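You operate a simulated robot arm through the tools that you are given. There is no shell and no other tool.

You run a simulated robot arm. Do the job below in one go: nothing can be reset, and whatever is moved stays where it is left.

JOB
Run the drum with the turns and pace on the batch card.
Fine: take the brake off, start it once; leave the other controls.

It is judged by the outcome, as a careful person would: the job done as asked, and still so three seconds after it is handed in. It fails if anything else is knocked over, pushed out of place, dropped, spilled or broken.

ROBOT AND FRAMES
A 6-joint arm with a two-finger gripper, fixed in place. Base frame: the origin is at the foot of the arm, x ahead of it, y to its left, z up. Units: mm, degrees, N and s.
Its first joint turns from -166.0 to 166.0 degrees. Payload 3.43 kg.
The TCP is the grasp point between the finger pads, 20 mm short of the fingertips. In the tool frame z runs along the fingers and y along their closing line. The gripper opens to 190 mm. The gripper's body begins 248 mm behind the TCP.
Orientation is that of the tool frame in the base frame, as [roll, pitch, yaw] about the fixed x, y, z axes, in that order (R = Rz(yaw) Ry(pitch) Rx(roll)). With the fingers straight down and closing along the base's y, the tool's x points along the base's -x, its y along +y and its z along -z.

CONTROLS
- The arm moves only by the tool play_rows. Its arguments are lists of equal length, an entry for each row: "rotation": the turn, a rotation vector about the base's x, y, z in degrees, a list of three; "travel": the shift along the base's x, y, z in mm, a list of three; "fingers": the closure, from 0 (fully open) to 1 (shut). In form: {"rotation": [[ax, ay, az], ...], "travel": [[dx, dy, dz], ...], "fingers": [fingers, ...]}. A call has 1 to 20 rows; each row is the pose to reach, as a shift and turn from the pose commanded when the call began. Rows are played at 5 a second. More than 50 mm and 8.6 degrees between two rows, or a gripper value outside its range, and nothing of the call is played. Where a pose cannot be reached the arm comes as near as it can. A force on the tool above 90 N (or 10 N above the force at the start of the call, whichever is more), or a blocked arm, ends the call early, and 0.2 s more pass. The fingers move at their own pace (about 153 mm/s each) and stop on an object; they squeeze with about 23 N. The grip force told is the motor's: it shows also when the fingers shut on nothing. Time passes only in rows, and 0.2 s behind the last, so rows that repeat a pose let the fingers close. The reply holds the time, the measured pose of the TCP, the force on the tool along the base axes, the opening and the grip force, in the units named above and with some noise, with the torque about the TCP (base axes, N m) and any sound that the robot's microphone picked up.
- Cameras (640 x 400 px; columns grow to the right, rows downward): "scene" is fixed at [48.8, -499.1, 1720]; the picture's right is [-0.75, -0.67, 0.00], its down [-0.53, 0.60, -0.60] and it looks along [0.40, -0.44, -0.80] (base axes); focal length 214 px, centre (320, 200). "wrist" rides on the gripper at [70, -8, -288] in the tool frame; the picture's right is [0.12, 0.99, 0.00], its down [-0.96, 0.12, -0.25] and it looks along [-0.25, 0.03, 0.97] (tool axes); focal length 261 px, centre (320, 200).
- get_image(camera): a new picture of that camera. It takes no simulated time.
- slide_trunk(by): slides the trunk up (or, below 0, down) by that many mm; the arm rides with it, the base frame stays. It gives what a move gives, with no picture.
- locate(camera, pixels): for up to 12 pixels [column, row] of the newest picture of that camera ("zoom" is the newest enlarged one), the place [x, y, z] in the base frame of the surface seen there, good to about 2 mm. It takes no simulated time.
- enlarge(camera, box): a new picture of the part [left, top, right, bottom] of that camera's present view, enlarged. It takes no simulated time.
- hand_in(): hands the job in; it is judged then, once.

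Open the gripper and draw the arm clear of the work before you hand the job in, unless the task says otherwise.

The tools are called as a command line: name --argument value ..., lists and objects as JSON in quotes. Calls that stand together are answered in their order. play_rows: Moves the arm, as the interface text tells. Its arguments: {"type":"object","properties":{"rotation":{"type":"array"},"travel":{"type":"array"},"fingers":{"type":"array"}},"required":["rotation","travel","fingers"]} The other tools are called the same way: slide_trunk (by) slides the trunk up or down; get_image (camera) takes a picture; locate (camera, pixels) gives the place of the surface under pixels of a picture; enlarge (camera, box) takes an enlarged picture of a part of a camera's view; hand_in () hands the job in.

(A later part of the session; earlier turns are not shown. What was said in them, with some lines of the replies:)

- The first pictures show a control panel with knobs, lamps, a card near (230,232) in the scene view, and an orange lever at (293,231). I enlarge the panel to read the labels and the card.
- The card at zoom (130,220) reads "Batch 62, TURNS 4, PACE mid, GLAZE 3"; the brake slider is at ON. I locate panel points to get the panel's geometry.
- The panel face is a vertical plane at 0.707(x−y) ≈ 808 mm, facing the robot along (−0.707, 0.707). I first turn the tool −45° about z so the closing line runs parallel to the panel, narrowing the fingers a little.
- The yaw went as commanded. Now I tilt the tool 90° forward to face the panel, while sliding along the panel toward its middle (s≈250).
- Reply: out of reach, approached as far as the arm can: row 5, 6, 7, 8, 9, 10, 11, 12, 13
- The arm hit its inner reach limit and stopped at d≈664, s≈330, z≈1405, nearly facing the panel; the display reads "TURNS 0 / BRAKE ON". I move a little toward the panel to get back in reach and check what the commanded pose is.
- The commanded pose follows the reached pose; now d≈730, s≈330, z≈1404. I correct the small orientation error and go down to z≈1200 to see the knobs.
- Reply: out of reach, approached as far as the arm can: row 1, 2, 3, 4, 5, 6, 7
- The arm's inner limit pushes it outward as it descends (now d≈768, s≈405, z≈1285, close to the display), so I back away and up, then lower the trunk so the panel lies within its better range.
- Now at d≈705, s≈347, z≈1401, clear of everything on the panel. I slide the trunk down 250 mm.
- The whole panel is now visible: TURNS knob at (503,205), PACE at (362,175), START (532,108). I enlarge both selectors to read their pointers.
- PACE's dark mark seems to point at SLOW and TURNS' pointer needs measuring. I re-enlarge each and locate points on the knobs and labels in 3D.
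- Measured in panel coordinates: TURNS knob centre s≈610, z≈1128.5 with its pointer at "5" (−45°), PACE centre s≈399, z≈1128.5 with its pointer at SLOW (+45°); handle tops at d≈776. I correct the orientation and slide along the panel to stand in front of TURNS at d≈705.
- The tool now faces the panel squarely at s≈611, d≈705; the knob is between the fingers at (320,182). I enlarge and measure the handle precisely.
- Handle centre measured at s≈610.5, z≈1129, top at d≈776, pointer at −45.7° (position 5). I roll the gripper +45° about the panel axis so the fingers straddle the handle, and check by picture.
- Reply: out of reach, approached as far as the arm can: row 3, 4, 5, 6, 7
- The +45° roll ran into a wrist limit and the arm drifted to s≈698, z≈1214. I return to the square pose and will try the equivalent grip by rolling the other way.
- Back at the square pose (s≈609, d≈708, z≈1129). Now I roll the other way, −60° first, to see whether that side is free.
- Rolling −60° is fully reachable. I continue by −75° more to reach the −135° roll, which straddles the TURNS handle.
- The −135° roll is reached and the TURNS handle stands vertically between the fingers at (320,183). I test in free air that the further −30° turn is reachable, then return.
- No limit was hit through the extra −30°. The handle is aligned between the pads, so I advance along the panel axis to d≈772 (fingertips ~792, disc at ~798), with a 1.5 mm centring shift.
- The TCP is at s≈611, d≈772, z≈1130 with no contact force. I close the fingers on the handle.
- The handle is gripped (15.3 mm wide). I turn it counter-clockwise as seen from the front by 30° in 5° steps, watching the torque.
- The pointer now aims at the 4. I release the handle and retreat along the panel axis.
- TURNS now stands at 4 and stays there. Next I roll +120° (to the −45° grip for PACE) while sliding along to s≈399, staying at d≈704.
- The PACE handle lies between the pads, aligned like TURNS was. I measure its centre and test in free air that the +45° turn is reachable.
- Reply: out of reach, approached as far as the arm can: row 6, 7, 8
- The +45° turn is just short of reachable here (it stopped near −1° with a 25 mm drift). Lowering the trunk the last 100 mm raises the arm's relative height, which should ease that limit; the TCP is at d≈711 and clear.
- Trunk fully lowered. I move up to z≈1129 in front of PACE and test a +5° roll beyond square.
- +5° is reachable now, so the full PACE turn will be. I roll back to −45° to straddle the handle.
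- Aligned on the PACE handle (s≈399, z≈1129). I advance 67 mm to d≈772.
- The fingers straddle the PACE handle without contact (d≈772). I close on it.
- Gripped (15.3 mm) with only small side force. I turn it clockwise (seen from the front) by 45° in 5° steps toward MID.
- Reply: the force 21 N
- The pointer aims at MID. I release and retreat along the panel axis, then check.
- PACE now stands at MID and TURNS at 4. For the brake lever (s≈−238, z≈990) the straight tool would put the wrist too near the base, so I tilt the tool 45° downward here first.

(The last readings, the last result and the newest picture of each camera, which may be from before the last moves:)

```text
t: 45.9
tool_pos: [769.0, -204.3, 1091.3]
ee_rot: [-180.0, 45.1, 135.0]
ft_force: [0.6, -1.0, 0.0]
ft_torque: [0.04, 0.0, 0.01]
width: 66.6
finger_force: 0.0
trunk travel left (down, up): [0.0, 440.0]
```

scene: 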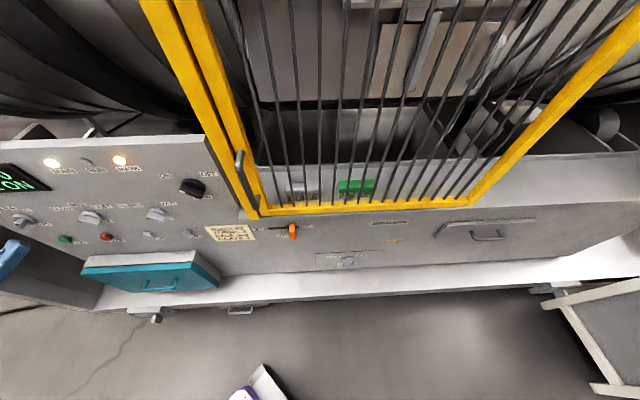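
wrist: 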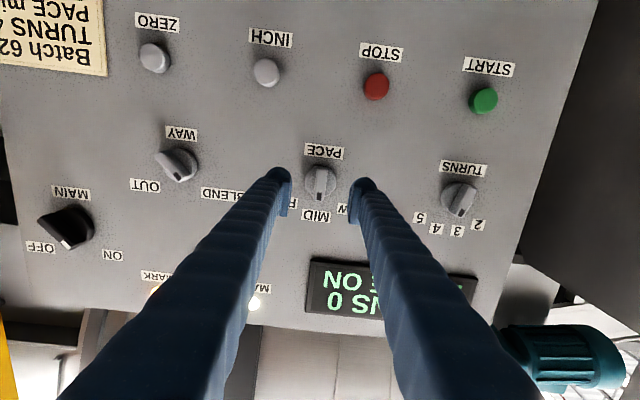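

Tilt reached (d≈688, s≈399, z≈1091). Now I slide along the panel toward the brake, to s≈−90, staying at d≈688.

play_rows --rotation '[[0, 0, 0], [0, 0, 0], [0, 0, 0], [0, 0, 0], [0, 0, 0], [0, 0, 0], [0, 0, 0], [0, 0, 0], [0, 0, 0], [0, 0, 0], [0, 0, 0], [0, 0, 0], [0, 0, 0], [0, 0, 0]]' --travel '[[-26.6, -26.6, 0], [-53.2, -53.2, 0], [-79.8, -79.8, 0], [-106.4, -106.4, 0], [-133, -133, 0], [-159.6, -159.6, 0], [-186.2, -186.2, 0], [-212.8, -212.8, 0], [-239.4, -239.4, 0], [-266, -266, 0], [-292.6, -292.6, 0], [-319.2, -319.2, 0], [-345.8, -345.8, 0], [-345.8, -345.8, 0]]' --fingers '[0.65, 0.65, 0.65, 0.65, 0.65, 0.65, 0.65, 0.65, 0.65, 0.65, 0.65, 0.65, 0.65, 0.65]'

get_image --camera "wrist"

get_image --camera "scene"

```text
t: 48.9
tool_pos: [421.0, -551.5, 1087.0]
ee_rot: [-179.8, 45.0, 135.1]
ft_force: [-0.5, -0.6, -0.2]
ft_torque: [0.06, -0.01, 0.01]
width: 66.5
finger_force: 0.1
trunk travel left (down, up): [0.0, 440.0]
```

```text
taken
```

wrist: 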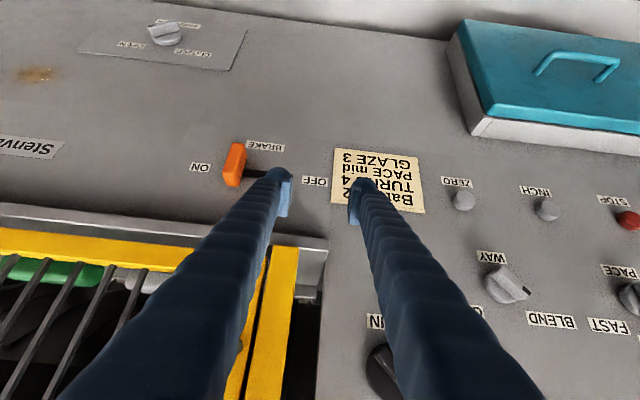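

```text
taken
```

scene: 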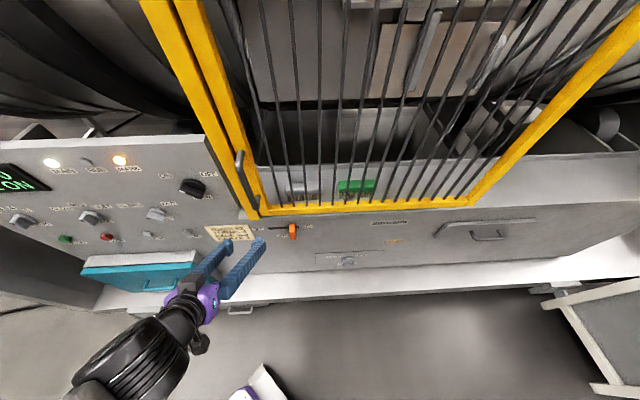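

No limits hit; the brake lever is visible at (234,165) in the wrist view with its slot to the right. I enlarge and locate the lever, slot and nearby frame.

enlarge --camera "wrist" --box '[180, 120, 340, 220]'

get_image --camera "wrist"

locate --camera "wrist" --pixels '[[230, 160], [240, 150], [232, 178], [222, 180], [255, 174], [266, 174], [315, 181], [200, 168], [265, 147], [300, 245], [255, 240], [180, 255]]'

```text
4.00 times, centred on (260, 170) of wrist
```

zoom: 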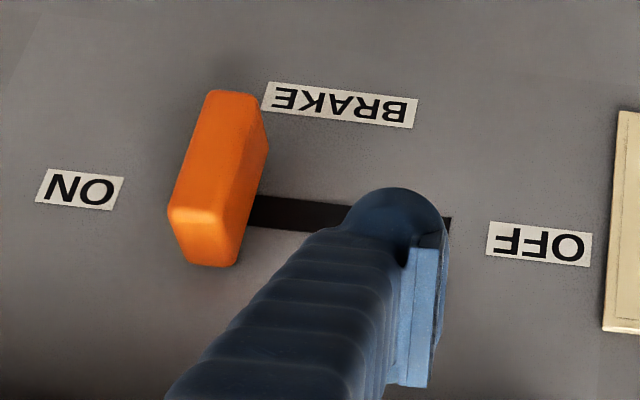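

```text
taken
```

wrist: 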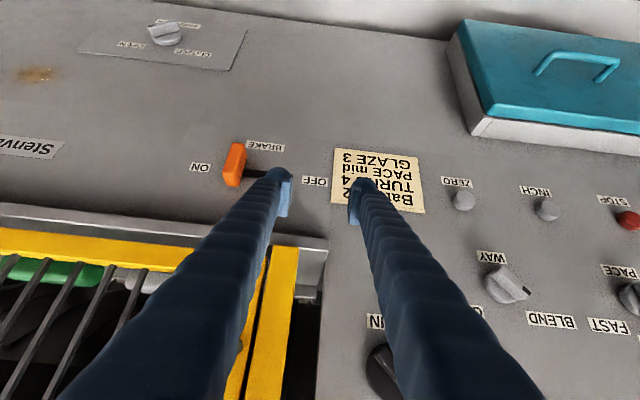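

```text
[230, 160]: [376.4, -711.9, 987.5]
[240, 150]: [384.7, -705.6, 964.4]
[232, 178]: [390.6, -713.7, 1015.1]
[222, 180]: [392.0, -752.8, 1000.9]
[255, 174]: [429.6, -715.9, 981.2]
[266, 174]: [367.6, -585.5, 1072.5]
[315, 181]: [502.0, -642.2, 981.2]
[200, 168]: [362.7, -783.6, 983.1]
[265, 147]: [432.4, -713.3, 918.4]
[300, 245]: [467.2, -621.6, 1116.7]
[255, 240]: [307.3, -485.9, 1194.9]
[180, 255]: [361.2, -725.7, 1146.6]
```

Lever front face is at s≈−237, d≈769, z≈958–1015; slot centre s≈−198, OFF label at s≈−99. I move to a point 113 mm back along the tilted tool axis from the lever and look.

play_rows --rotation '[[0, 0, 0], [0, 0, 0], [0, 0, 0], [0, 0, 0], [0, 0, 0], [0, 0, 0]]' --travel '[[-21, -21, 0], [-42, -42, -4], [-63, -63, -8], [-84, -84, -12], [-102.3, -102.3, -17], [-102.3, -102.3, -17]]' --fingers '[0.65, 0.65, 0.65, 0.65, 0.65, 0.65]'

get_image --camera "wrist"

get_image --camera "scene"

```text
t: 50.3
tool_pos: [319.4, -655.1, 1073.7]
ee_rot: [-179.9, 45.0, 135.1]
ft_force: [-0.2, -0.3, -0.2]
ft_torque: [0.03, -0.03, 0.06]
width: 66.1
finger_force: 0.0
trunk travel left (down, up): [0.0, 440.0]
```

```text
taken
```

wrist: 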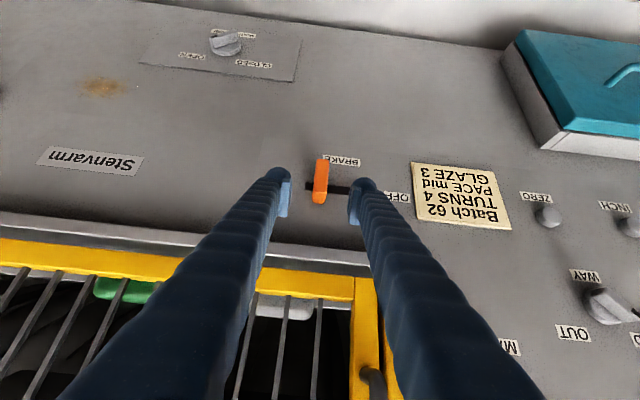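

```text
taken
```

scene: 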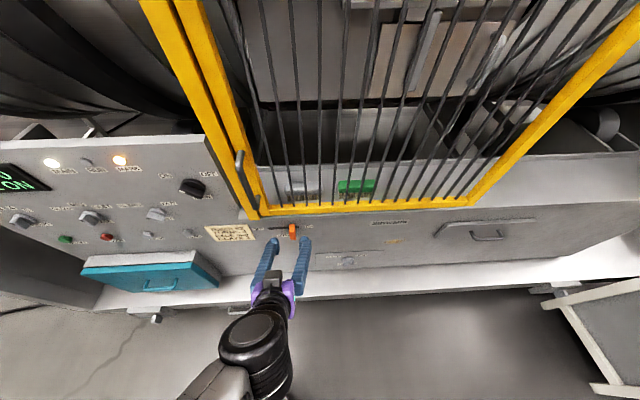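

The lever is centred between the fingers at (321,182). I advance along the tool axis to d≈767, z≈991 so the open fingers straddle it.

play_rows --rotation '[[0, 0, 0], [0, 0, 0], [0, 0, 0], [0, 0, 0], [0, 0, 0], [0, 0, 0]]' --travel '[[13, -13, -20], [26, -26, -40], [37, -37, -56], [47, -47, -70], [55, -55, -82], [55, -55, -82]]' --fingers '[0.65, 0.65, 0.65, 0.65, 0.65, 0.65]'

get_image --camera "wrist"

enlarge --camera "scene" --box '[220, 200, 350, 280]'

```text
t: 51.7
tool_pos: [375.9, -708.4, 991.1]
ee_rot: [-179.9, 44.9, 135.0]
ft_force: [0.7, -0.1, -0.1]
ft_torque: [0.01, 0.0, 0.04]
width: 66.5
finger_force: 0.0
trunk travel left (down, up): [0.0, 440.0]
```

```text
taken
```

wrist: 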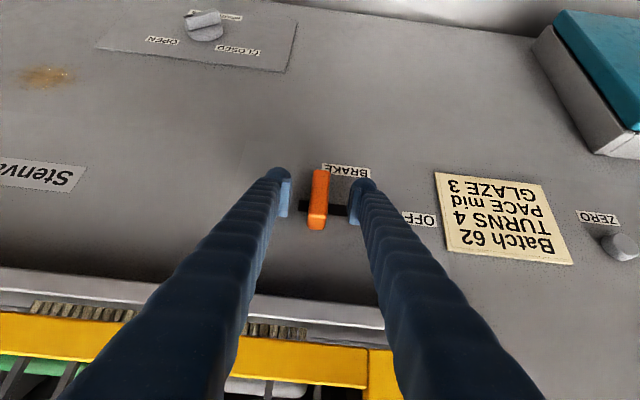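

```text
4.92 times, centred on (285, 240) of scene
```

zoom: 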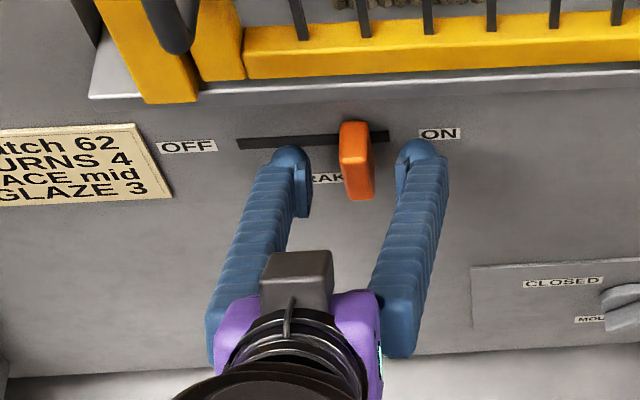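

The fingers straddle the lever (s≈−235, d≈767, z≈991) with no contact. I narrow the fingers loosely around it.

play_rows --rotation '[[0, 0, 0], [0, 0, 0], [0, 0, 0]]' --travel '[[-1, -1, 0], [-1, -1, 0], [-1, -1, 0]]' --fingers '[0.75, 0.84, 0.84]'

enlarge --camera "wrist" --box '[260, 140, 400, 240]'

```text
t: 52.5
tool_pos: [375.0, -708.1, 991.3]
ee_rot: [-179.8, 44.9, 135.0]
ft_force: [-0.4, 0.0, 0.3]
ft_torque: [-0.04, 0.02, -0.04]
width: 30.6
finger_force: 0.1
trunk travel left (down, up): [0.0, 440.0]
```

```text
4.00 times, centred on (330, 190) of wrist
```

zoom: 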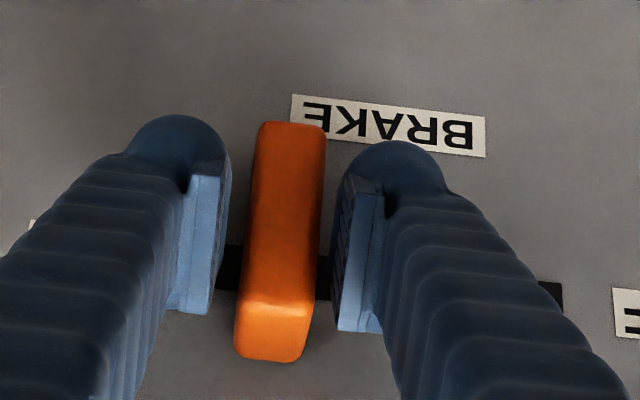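

The lever sits loosely between the pads. I push it toward OFF (+s) in 10 mm steps, 60 mm first, and check the display.

play_rows --rotation '[[0, 0, 0], [0, 0, 0], [0, 0, 0], [0, 0, 0], [0, 0, 0], [0, 0, 0], [0, 0, 0]]' --travel '[[7, 7, 0], [14.1, 14.1, 0], [21.2, 21.2, 0], [28.3, 28.3, 0], [35.4, 35.4, 0], [42.4, 42.4, 0], [42.4, 42.4, 0]]' --fingers '[0.84, 0.84, 0.84, 0.84, 0.84, 0.84, 0.84]'

enlarge --camera "wrist" --box '[240, 130, 400, 240]'

get_image --camera "scene"

```text
t: 54.1
tool_pos: [415.7, -666.6, 990.1]
ee_rot: [-179.7, 45.0, 135.0]
ft_force: [-0.3, -0.7, 0.3]
ft_torque: [-0.03, -0.01, -0.01]
width: 31.0
finger_force: 0.6
trunk travel left (down, up): [0.0, 440.0]
```

```text
3.64 times, centred on (320, 185) of wrist
```

zoom: 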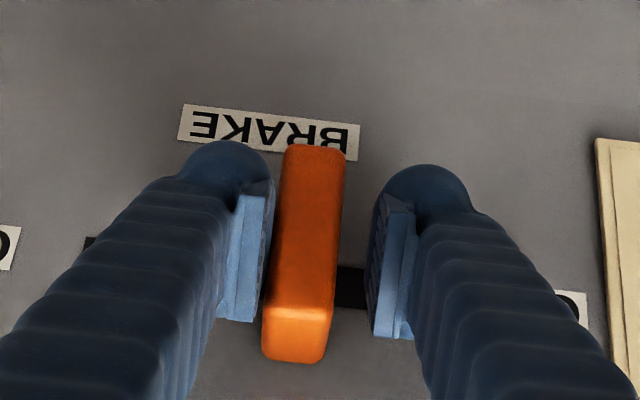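

```text
taken
```

scene: 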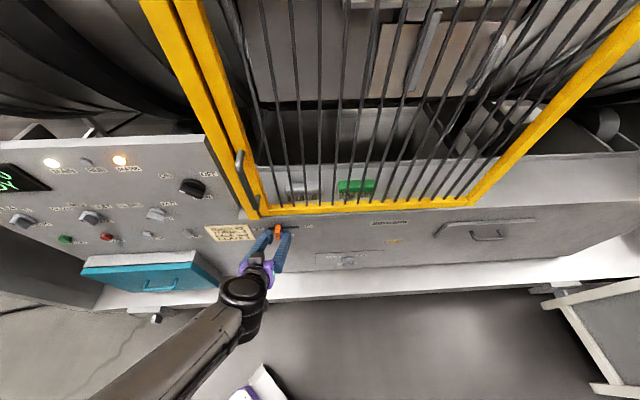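

The lever follows (TCP s≈−177) and the display changed. I enlarge the display corner, and measure the lever and slot end.

enlarge --camera "scene" --box '[0, 150, 80, 200]'

enlarge --camera "scene" --box '[225, 205, 325, 270]'

```text
8.00 times, centred on (40, 175) of scene
```

zoom: 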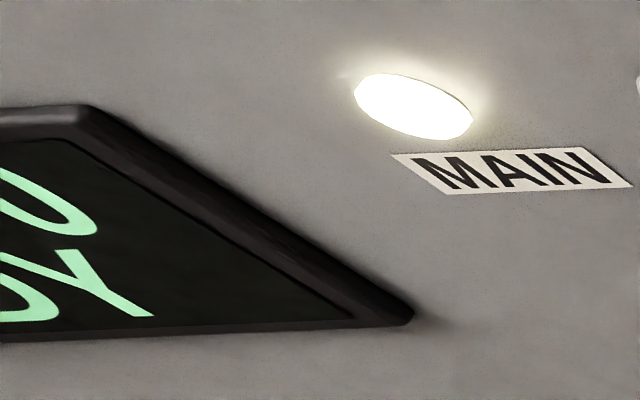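

```text
6.15 times, centred on (275, 238) of scene
```

zoom: 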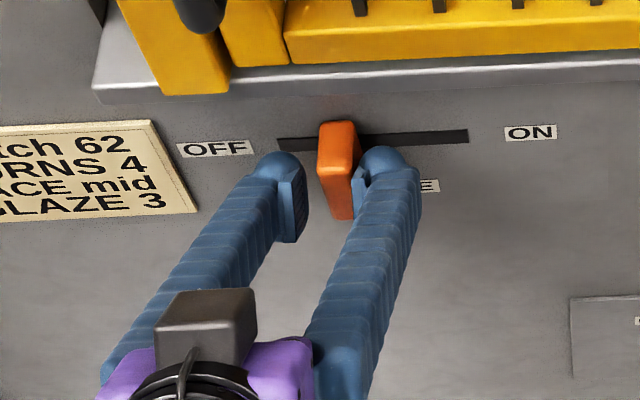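

The display now reads "TURNS 0 / READY". I push the lever the remaining ~20 mm to its OFF end so that it is symmetric with the ON position.

play_rows --rotation '[[0, 0, 0], [0, 0, 0], [0, 0, 0], [0, 0, 0], [0, 0, 0]]' --travel '[[4, 4, 0], [8, 8, 0], [12, 12, 0], [14.8, 14.8, 0], [14.8, 14.8, 0]]' --fingers '[0.84, 0.84, 0.84, 0.84, 0.84]'

enlarge --camera "wrist" --box '[240, 130, 400, 240]'

enlarge --camera "scene" --box '[225, 205, 325, 270]'

```text
t: 55.3
tool_pos: [429.8, -652.1, 991.2]
ee_rot: [-179.7, 45.0, 135.0]
ft_force: [-4.3, -10.3, 1.6]
ft_torque: [-0.04, 0.05, -0.04]
width: 36.3
finger_force: 4.9
trunk travel left (down, up): [0.0, 440.0]
```

```text
3.64 times, centred on (320, 185) of wrist
```

zoom: 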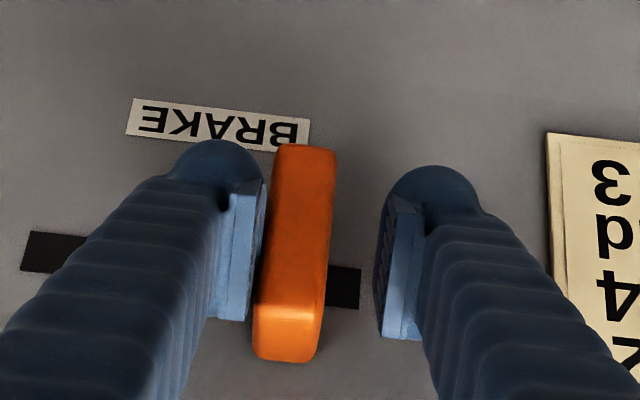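

```text
6.15 times, centred on (275, 238) of scene
```

zoom: 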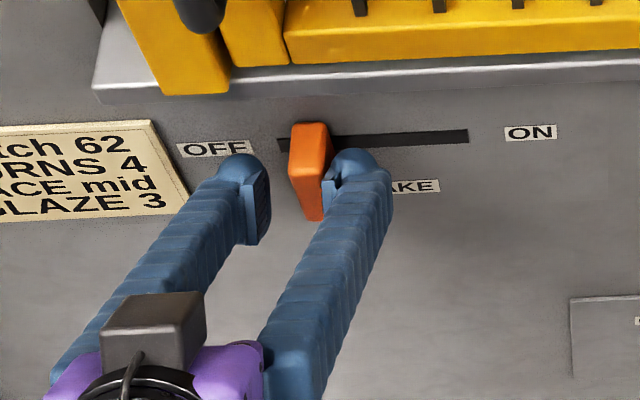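

A ~11 N reaction and the yielding finger show the lever is at its OFF stop. I ease back 5 mm, open the fingers, and retreat along the tool axis.

play_rows --rotation '[[0, 0, 0], [0, 0, 0], [0, 0, 0], [0, 0, 0], [0, 0, 0], [0, 0, 0], [0, 0, 0], [0, 0, 0]]' --travel '[[-3.5, -3.5, 0], [-3.5, -3.5, 0], [-3.5, -3.5, 0], [-16.5, 9.5, 20], [-29.5, 22.5, 40], [-43.5, 36.5, 61], [-58.5, 51.5, 82], [-58.5, 51.5, 82]]' --fingers '[0.84, 0.65, 0.65, 0.65, 0.65, 0.65, 0.65, 0.65]'

get_image --camera "wrist"

enlarge --camera "scene" --box '[0, 140, 200, 265]'

```text
t: 57.1
tool_pos: [371.9, -598.5, 1074.2]
ee_rot: [-179.8, 44.9, 135.0]
ft_force: [-0.2, 0.2, 0.2]
ft_torque: [-0.01, 0.0, -0.01]
width: 66.3
finger_force: 0.0
trunk travel left (down, up): [0.0, 440.0]
```

```text
taken
```

wrist: 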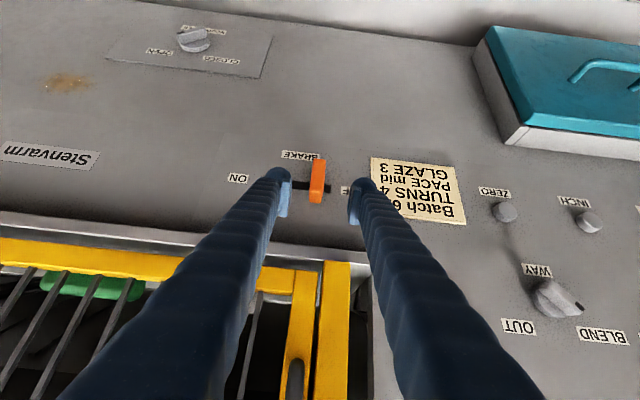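

```text
3.20 times, centred on (100, 202) of scene
```

zoom: 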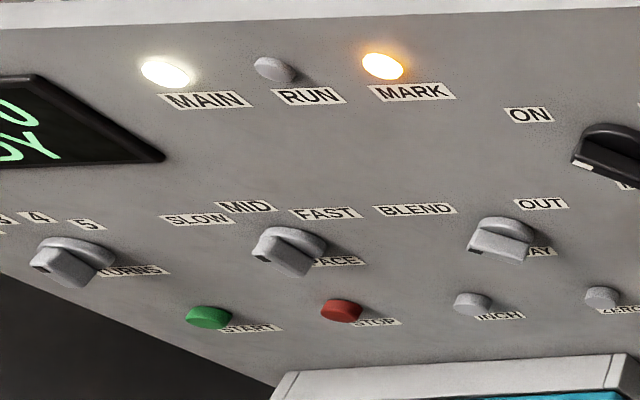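

The lever stands at the OFF end and the display says READY. I slide back along the panel to s≈597 in front of START, closing the fingers on the way.

play_rows --rotation '[[0, 0, 0], [0, 0, 0], [0, 0, 0], [0, 0, 0], [0, 0, 0], [0, 0, 0], [0, 0, 0], [0, 0, 0], [0, 0, 0], [0, 0, 0], [0, 0, 0], [0, 0, 0], [0, 0, 0], [0, 0, 0], [0, 0, 0], [0, 0, 0], [0, 0, 0], [0, 0, 0], [0, 0, 0], [0, 0, 0]]' --travel '[[28.2, 28.2, 0], [56.4, 56.4, 0], [84.5, 84.5, 0], [112.7, 112.7, 0], [140.9, 140.9, 0], [169, 169, 0], [197.2, 197.2, 0], [225.4, 225.4, 0], [253.5, 253.5, 0], [281.7, 281.7, 0], [309.9, 309.9, 0], [338, 338, 0], [366.2, 366.2, 0], [394.4, 394.4, 0], [422.6, 422.6, 0], [450.7, 450.7, 0], [478.9, 478.9, 0], [507.1, 507.1, 0], [535.3, 535.3, 0], [535.3, 535.3, 0]]' --fingers '[0.65, 0.65, 0.65, 0.65, 0.65, 0.65, 0.65, 0.65, 0.65, 0.65, 0.65, 0.65, 0.65, 0.65, 0.8, 0.9, 1, 1, 1, 1]'

get_image --camera "wrist"

```text
t: 61.3
tool_pos: [909.3, -63.8, 1072.9]
ee_rot: [-179.7, 45.0, 135.2]
ft_force: [0.3, 0.0, -0.1]
ft_torque: [-0.05, -0.03, -0.05]
width: 0.0
finger_force: 23.1
trunk travel left (down, up): [0.0, 440.0]
```

```text
taken
```

wrist: 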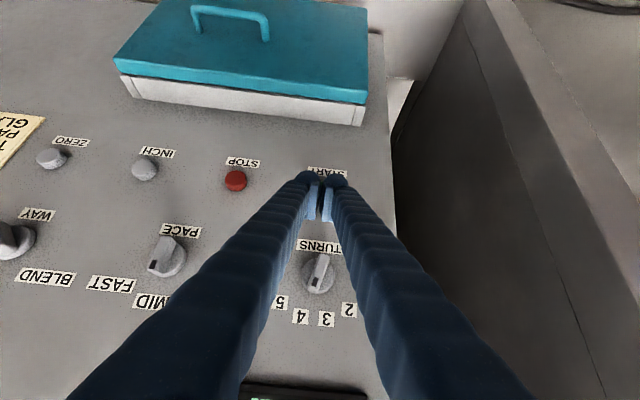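

Now over s≈598, d≈688, fingers shut. I level the tool again and lower to the START button's height (z≈1003), keeping the tips at d≈740.

play_rows --rotation '[[-5.3, -5.3, 0], [-10.6, -10.6, 0], [-15.9, -15.9, 0], [-21.2, -21.2, 0], [-26.5, -26.5, 0], [-31.82, -31.82, 0], [-31.82, -31.82, 0]]' --travel '[[3, -3, -12], [6, -6, -24], [10, -10, -36], [14, -14, -48], [18, -18, -60], [22, -22, -70], [22, -22, -70]]' --fingers '[1, 1, 1, 1, 1, 1, 1]'

get_image --camera "wrist"

enlarge --camera "wrist" --box '[260, 120, 380, 230]'

```text
t: 62.9
tool_pos: [931.3, -86.4, 1000.5]
ee_rot: [-68.4, 89.8, -113.5]
ft_force: [0.7, 0.5, -0.1]
ft_torque: [-0.08, -0.08, -0.07]
width: 0.0
finger_force: 22.8
trunk travel left (down, up): [0.0, 440.0]
```

```text
taken
```

wrist: 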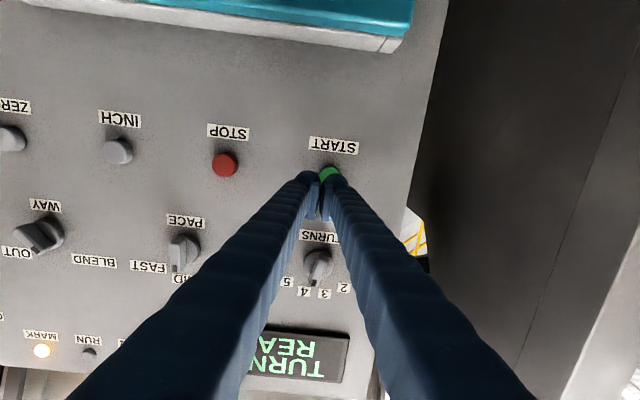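

```text
3.64 times, centred on (320, 175) of wrist
```

zoom: 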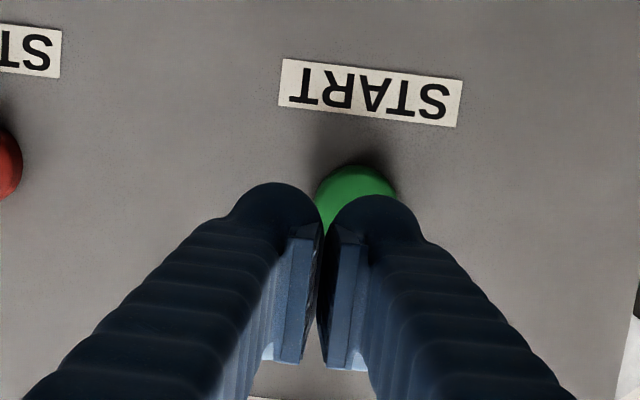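

The START button is at (328,174), partly hidden behind the closed fingertips. I locate its visible rim and label for the centre.

locate --camera "zoom" --pixels '[[370, 92], [355, 180], [322, 195], [388, 190], [355, 168], [340, 190]]'

locate --camera "wrist" --pixels '[[224, 165], [118, 151], [228, 132], [120, 118], [334, 145]]'

```text
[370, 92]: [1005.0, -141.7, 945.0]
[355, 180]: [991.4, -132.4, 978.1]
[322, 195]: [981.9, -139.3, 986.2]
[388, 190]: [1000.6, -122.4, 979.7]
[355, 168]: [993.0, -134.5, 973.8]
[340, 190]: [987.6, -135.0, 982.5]
```

```text
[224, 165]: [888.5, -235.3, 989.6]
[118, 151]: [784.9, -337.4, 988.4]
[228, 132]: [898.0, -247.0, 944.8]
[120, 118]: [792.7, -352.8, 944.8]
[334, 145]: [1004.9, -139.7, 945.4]
```

START's centre is near s≈609.5, z≈988.5, face at d≈794. I shift to align, then look again.

play_rows --rotation '[[0, 0, 0], [0, 0, 0], [0, 0, 0]]' --travel '[[8.5, 8.5, -12], [8.5, 8.5, -12], [8.5, 8.5, -12]]' --fingers '[1, 1, 1]'

enlarge --camera "wrist" --box '[260, 120, 380, 230]'

```text
t: 63.7
tool_pos: [940.3, -77.2, 990.9]
ee_rot: [-88.4, 89.9, -133.6]
ft_force: [-2.2, -0.8, 0.6]
ft_torque: [-0.02, -0.01, -0.03]
width: 0.0
finger_force: 23.3
trunk travel left (down, up): [0.0, 440.0]
```

```text
3.64 times, centred on (320, 175) of wrist
```

zoom: 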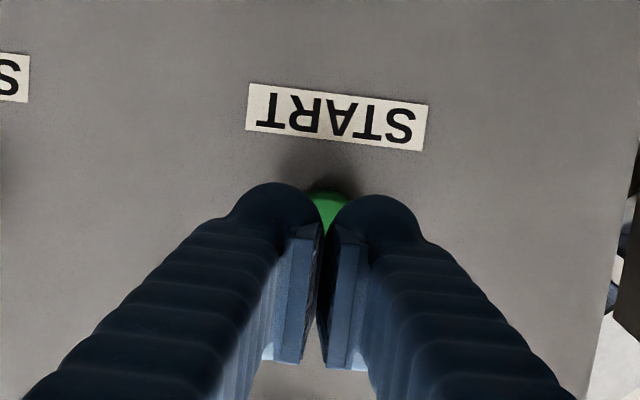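

Aligned on START (s≈610, z≈990, d≈719). I advance 50 mm so that the tips stop just short of the button face.

play_rows --rotation '[[0, 0, 0], [0, 0, 0], [0, 0, 0], [0, 0, 0], [0, 0, 0]]' --travel '[[10, -10, 0], [20, -20, 0], [29, -29, 0], [35.4, -35.4, 0], [35.4, -35.4, 0]]' --fingers '[1, 1, 1, 1, 1]'

enlarge --camera "wrist" --box '[260, 120, 380, 230]'

enlarge --camera "scene" --box '[0, 200, 100, 270]'

```text
t: 64.9
tool_pos: [974.9, -113.2, 989.6]
ee_rot: [-97.7, 90.0, -142.8]
ft_force: [-0.7, -0.4, 0.2]
ft_torque: [0.03, -0.02, -0.03]
width: 0.1
finger_force: 23.1
trunk travel left (down, up): [0.0, 440.0]
```

```text
3.64 times, centred on (320, 175) of wrist
```

zoom: 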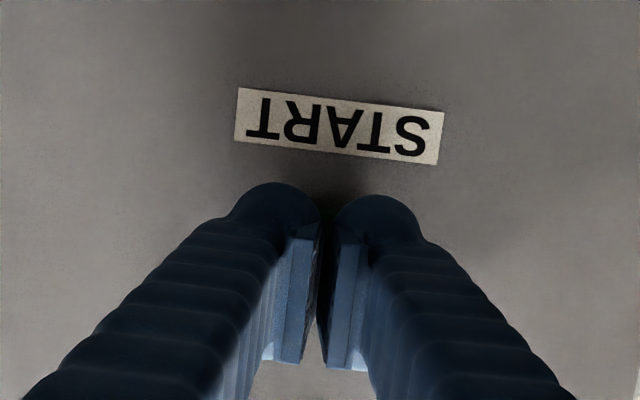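

```text
5.71 times, centred on (50, 235) of scene
```

zoom: 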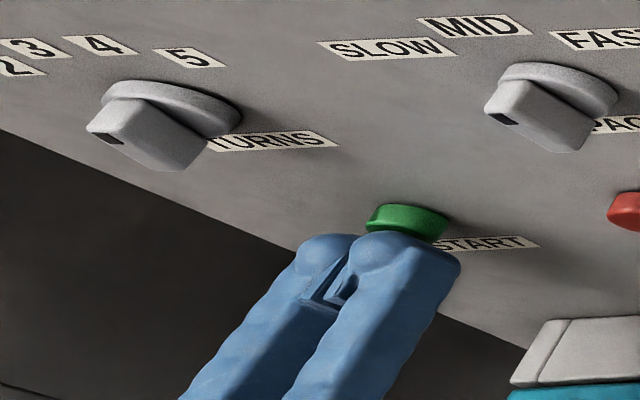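

Tips are at d≈789, about 4–5 mm off the button face, no contact. I press forward slowly in 1.4 mm steps by 7 mm and check force and display.

play_rows --rotation '[[0, 0, 0], [0, 0, 0], [0, 0, 0], [0, 0, 0], [0, 0, 0]]' --travel '[[1, -1, 0], [2, -2, 0], [3, -3, 0], [4, -4, 0], [5, -5, 0]]' --fingers '[1, 1, 1, 1, 1]'

enlarge --camera "scene" --box '[0, 140, 160, 260]'

```text
t: 66.1
tool_pos: [978.4, -117.7, 989.8]
ee_rot: [-95.9, 89.9, -141.0]
ft_force: [-0.1, 1.0, 0.2]
ft_torque: [0.0, 0.0, 0.02]
width: 0.0
finger_force: 22.8
trunk travel left (down, up): [0.0, 440.0]
```

```text
3.33 times, centred on (80, 200) of scene
```

zoom: 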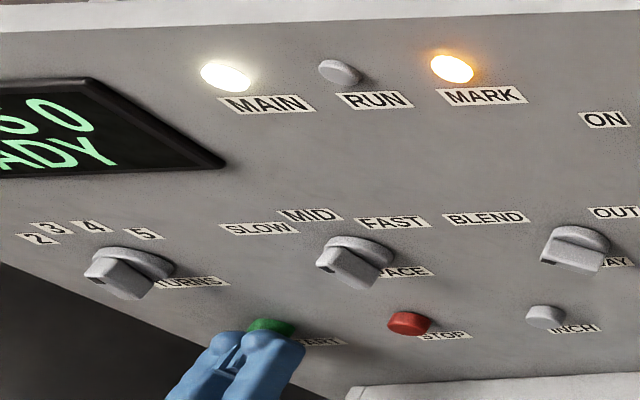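

Tip is at d≈795 and still practically no force; display unchanged (READY). I press on by another 4 mm in small steps.

play_rows --rotation '[[0, 0, 0], [0, 0, 0], [0, 0, 0], [0, 0, 0]]' --travel '[[0.7, -0.7, 0], [1.4, -1.4, 0], [2.1, -2.1, 0], [2.8, -2.8, 0]]' --fingers '[1, 1, 1, 1]'

enlarge --camera "scene" --box '[0, 140, 160, 260]'

```text
t: 67.1
tool_pos: [982.3, -121.4, 990.8]
ee_rot: [-85.2, 90.0, -130.3]
ft_force: [-2.1, 2.1, 0.7]
ft_torque: [-0.01, -0.03, 0.06]
width: 0.0
finger_force: 34.5
trunk travel left (down, up): [0.0, 440.0]
heard: click
```

```text
3.33 times, centred on (80, 200) of scene
```

zoom: 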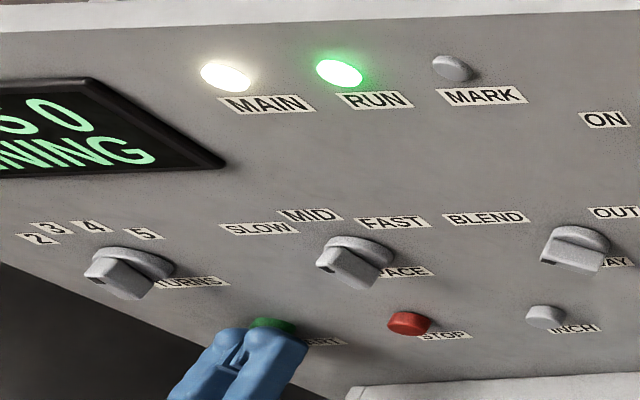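

A click was heard, the RUN lamp is green and the display says RUNNING. I retreat straight back from the button.

play_rows --rotation '[[0, 0, 0], [0, 0, 0], [0, 0, 0], [0, 0, 0], [0, 0, 0]]' --travel '[[-6, 6, 0], [-18, 18, 0], [-32, 32, 0], [-48, 48, 0], [-48, 48, 0]]' --fingers '[1, 1, 1, 1, 1]'

get_image --camera "wrist"

enlarge --camera "scene" --box '[0, 140, 160, 260]'

```text
t: 68.3
tool_pos: [934.2, -71.1, 990.4]
ee_rot: [-86.5, 89.9, -131.6]
ft_force: [0.3, -0.2, -0.2]
ft_torque: [-0.04, 0.04, 0.0]
width: 0.0
finger_force: 34.4
trunk travel left (down, up): [0.0, 440.0]
```

```text
taken
```

wrist: 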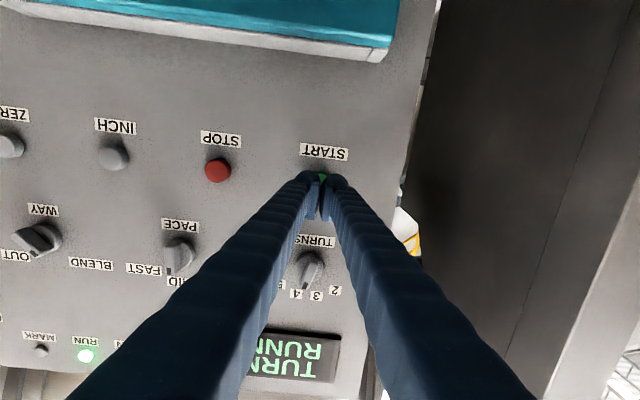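

```text
3.33 times, centred on (80, 200) of scene
```

zoom: 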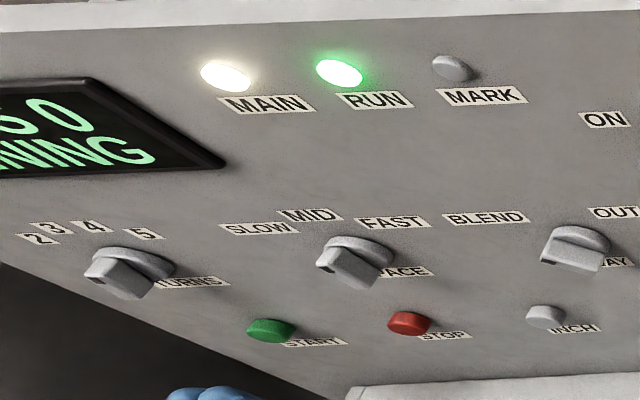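

The drum is running and the button is released. I draw the arm further back from the panel and open the gripper while it runs.

play_rows --rotation '[[0, 0, 0], [0, 0, 0], [0, 0, 0], [0, 0, 0], [0, 0, 0], [0, 0, 0], [0, 0, 0]]' --travel '[[-12, 12, 0], [-24, 24, 0], [-36, 36, 0], [-48, 48, 0], [-56, 56, 0], [-56, 56, 0], [-56, 56, 0]]' --fingers '[1, 1, 1, 0.7, 0.4, 0.1, 0]'

get_image --camera "wrist"

get_image --camera "scene"

```text
t: 69.9
tool_pos: [876.4, -15.6, 989.4]
ee_rot: [-97.1, 90.0, -142.4]
ft_force: [-0.7, 0.6, -0.4]
ft_torque: [0.01, -0.02, 0.0]
width: 189.8
finger_force: 0.1
trunk travel left (down, up): [0.0, 440.0]
```

```text
taken
```

wrist: 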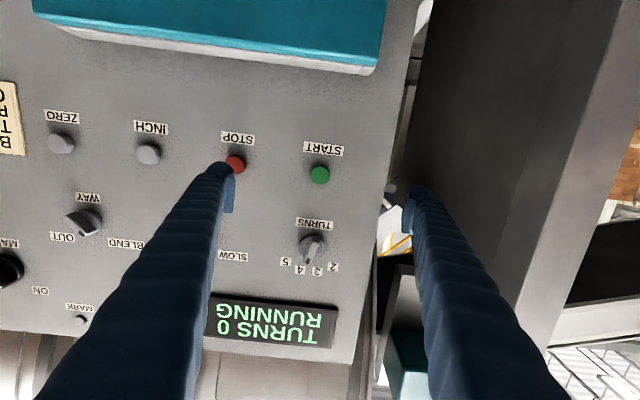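

```text
taken
```

scene: 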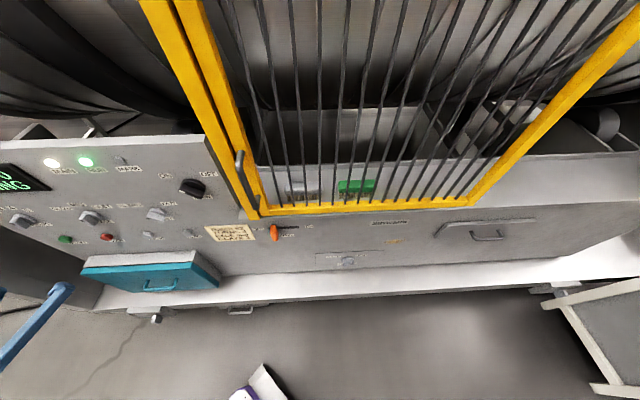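

The display shows "TURNS 0 RUNNING" with the drum turning. The arm is clear with the gripper open, so I wait in place for the turns to count.

play_rows --rotation '[[0, 0, 0], [0, 0, 0], [0, 0, 0], [0, 0, 0], [0, 0, 0], [0, 0, 0], [0, 0, 0], [0, 0, 0], [0, 0, 0], [0, 0, 0], [0, 0, 0], [0, 0, 0], [0, 0, 0], [0, 0, 0], [0, 0, 0], [0, 0, 0], [0, 0, 0], [0, 0, 0], [0, 0, 0], [0, 0, 0]]' --travel '[[0, 0, 0], [0, 0, 0], [0, 0, 0], [0, 0, 0], [0, 0, 0], [0, 0, 0], [0, 0, 0], [0, 0, 0], [0, 0, 0], [0, 0, 0], [0, 0, 0], [0, 0, 0], [0, 0, 0], [0, 0, 0], [0, 0, 0], [0, 0, 0], [0, 0, 0], [0, 0, 0], [0, 0, 0], [0, 0, 0]]' --fingers '[0, 0, 0, 0, 0, 0, 0, 0, 0, 0, 0, 0, 0, 0, 0, 0, 0, 0, 0, 0]'

enlarge --camera "wrist" --box '[200, 100, 360, 360]'

```text
t: 74.1
tool_pos: [878.7, -16.2, 991.1]
ee_rot: [-96.5, 89.9, -141.6]
ft_force: [-0.8, 0.5, 0.6]
ft_torque: [0.04, -0.03, -0.03]
width: 189.7
finger_force: 0.0
trunk travel left (down, up): [0.0, 440.0]
```

```text
1.54 times, centred on (280, 230) of wrist
```

zoom: 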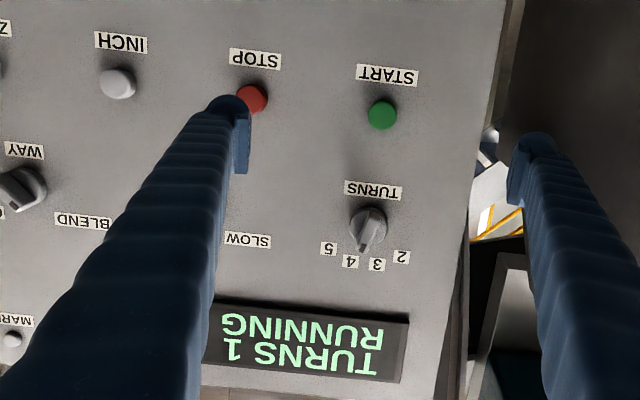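

It shows "TURNS 1 RUNNING", and TURNS is still set at 4. I keep waiting.

play_rows --rotation '[[0, 0, 0], [0, 0, 0], [0, 0, 0], [0, 0, 0], [0, 0, 0], [0, 0, 0], [0, 0, 0], [0, 0, 0], [0, 0, 0], [0, 0, 0], [0, 0, 0], [0, 0, 0], [0, 0, 0], [0, 0, 0], [0, 0, 0], [0, 0, 0], [0, 0, 0], [0, 0, 0], [0, 0, 0], [0, 0, 0]]' --travel '[[0, 0, 0], [0, 0, 0], [0, 0, 0], [0, 0, 0], [0, 0, 0], [0, 0, 0], [0, 0, 0], [0, 0, 0], [0, 0, 0], [0, 0, 0], [0, 0, 0], [0, 0, 0], [0, 0, 0], [0, 0, 0], [0, 0, 0], [0, 0, 0], [0, 0, 0], [0, 0, 0], [0, 0, 0], [0, 0, 0]]' --fingers '[0, 0, 0, 0, 0, 0, 0, 0, 0, 0, 0, 0, 0, 0, 0, 0, 0, 0, 0, 0]'

play_rows --rotation '[[0, 0, 0], [0, 0, 0], [0, 0, 0], [0, 0, 0], [0, 0, 0], [0, 0, 0], [0, 0, 0], [0, 0, 0], [0, 0, 0], [0, 0, 0], [0, 0, 0], [0, 0, 0], [0, 0, 0], [0, 0, 0], [0, 0, 0], [0, 0, 0], [0, 0, 0], [0, 0, 0], [0, 0, 0], [0, 0, 0]]' --travel '[[0, 0, 0], [0, 0, 0], [0, 0, 0], [0, 0, 0], [0, 0, 0], [0, 0, 0], [0, 0, 0], [0, 0, 0], [0, 0, 0], [0, 0, 0], [0, 0, 0], [0, 0, 0], [0, 0, 0], [0, 0, 0], [0, 0, 0], [0, 0, 0], [0, 0, 0], [0, 0, 0], [0, 0, 0], [0, 0, 0]]' --fingers '[0, 0, 0, 0, 0, 0, 0, 0, 0, 0, 0, 0, 0, 0, 0, 0, 0, 0, 0, 0]'

enlarge --camera "wrist" --box '[200, 100, 360, 360]'

```text
t: 78.3
tool_pos: [878.1, -16.1, 990.3]
ee_rot: [-95.5, 89.9, -140.7]
ft_force: [-0.2, -0.2, 0.4]
ft_torque: [0.01, 0.01, 0.01]
width: 189.8
finger_force: 0.0
trunk travel left (down, up): [0.0, 440.0]
```

```text
t: 82.5
tool_pos: [878.6, -15.7, 990.8]
ee_rot: [-96.2, 89.9, -141.2]
ft_force: [0.0, -0.9, 1.1]
ft_torque: [0.02, 0.04, 0.0]
width: 189.9
finger_force: 0.0
trunk travel left (down, up): [0.0, 440.0]
```

```text
1.54 times, centred on (280, 230) of wrist
```

zoom: 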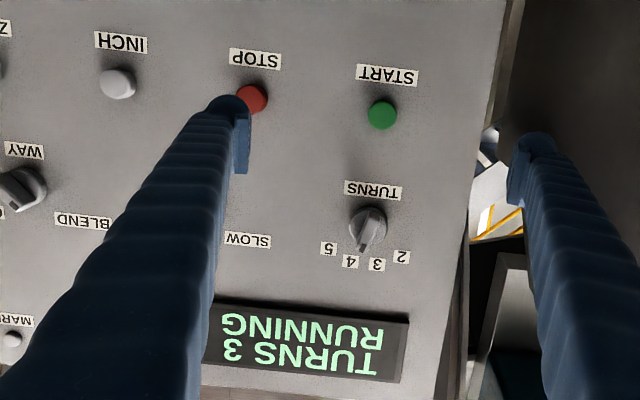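

It now reads "TURNS 3 RUNNING" at t≈82.5. I wait on for the fourth turn to finish.

play_rows --rotation '[[0, 0, 0], [0, 0, 0], [0, 0, 0], [0, 0, 0], [0, 0, 0], [0, 0, 0], [0, 0, 0], [0, 0, 0], [0, 0, 0], [0, 0, 0], [0, 0, 0], [0, 0, 0], [0, 0, 0], [0, 0, 0], [0, 0, 0], [0, 0, 0], [0, 0, 0], [0, 0, 0], [0, 0, 0], [0, 0, 0]]' --travel '[[0, 0, 0], [0, 0, 0], [0, 0, 0], [0, 0, 0], [0, 0, 0], [0, 0, 0], [0, 0, 0], [0, 0, 0], [0, 0, 0], [0, 0, 0], [0, 0, 0], [0, 0, 0], [0, 0, 0], [0, 0, 0], [0, 0, 0], [0, 0, 0], [0, 0, 0], [0, 0, 0], [0, 0, 0], [0, 0, 0]]' --fingers '[0, 0, 0, 0, 0, 0, 0, 0, 0, 0, 0, 0, 0, 0, 0, 0, 0, 0, 0, 0]'

get_image --camera "wrist"

get_image --camera "scene"

```text
t: 86.7
tool_pos: [877.4, -15.6, 990.9]
ee_rot: [-95.7, 89.9, -140.9]
ft_force: [-0.7, -0.7, 0.8]
ft_torque: [-0.02, -0.01, -0.03]
width: 189.9
finger_force: 0.1
trunk travel left (down, up): [0.0, 440.0]
```

```text
taken
```

wrist: 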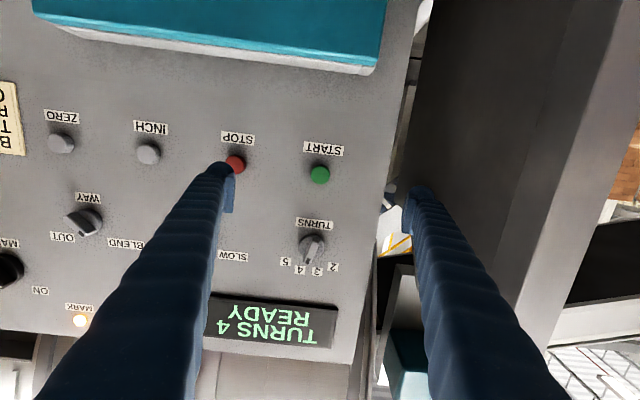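

```text
taken
```

scene: 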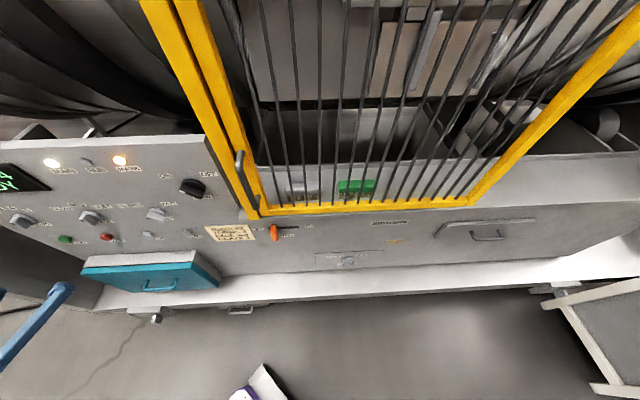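

The display reads "TURNS 4 READY", the RUN lamp is off and MARK is lit again; the brake stays off, PACE is at MID and the other controls look untouched. The gripper is open and about 150 mm or more clear of the panel, so I hand in.

hand_in

```text
The job is handed in.
```

The drum ran the four turns on the batch card at mid pace and stopped by itself. The display now reads "TURNS 4 / READY".

- **Settings:** I turned TURNS from 5 to 4 and PACE from SLOW to MID, as the card for Batch 62 says.
- **Brake:** I slid the lever to its OFF stop and left it there.
- **Start:** I pressed START once. The RUN lamp came on, went out after the fourth turn, and MARK lit again.
- **Other controls:** I left MAIN, WAY, STOP, INCH, ZERO and the lower CLOSED/OPEN knob as they were, and saw nothing knocked or moved.

The gripper is open and the arm is clear of the panel. The trunk is at the bottom of its travel, 350 mm below where it started, because the arm could not reach the panel squarely from its starting height.
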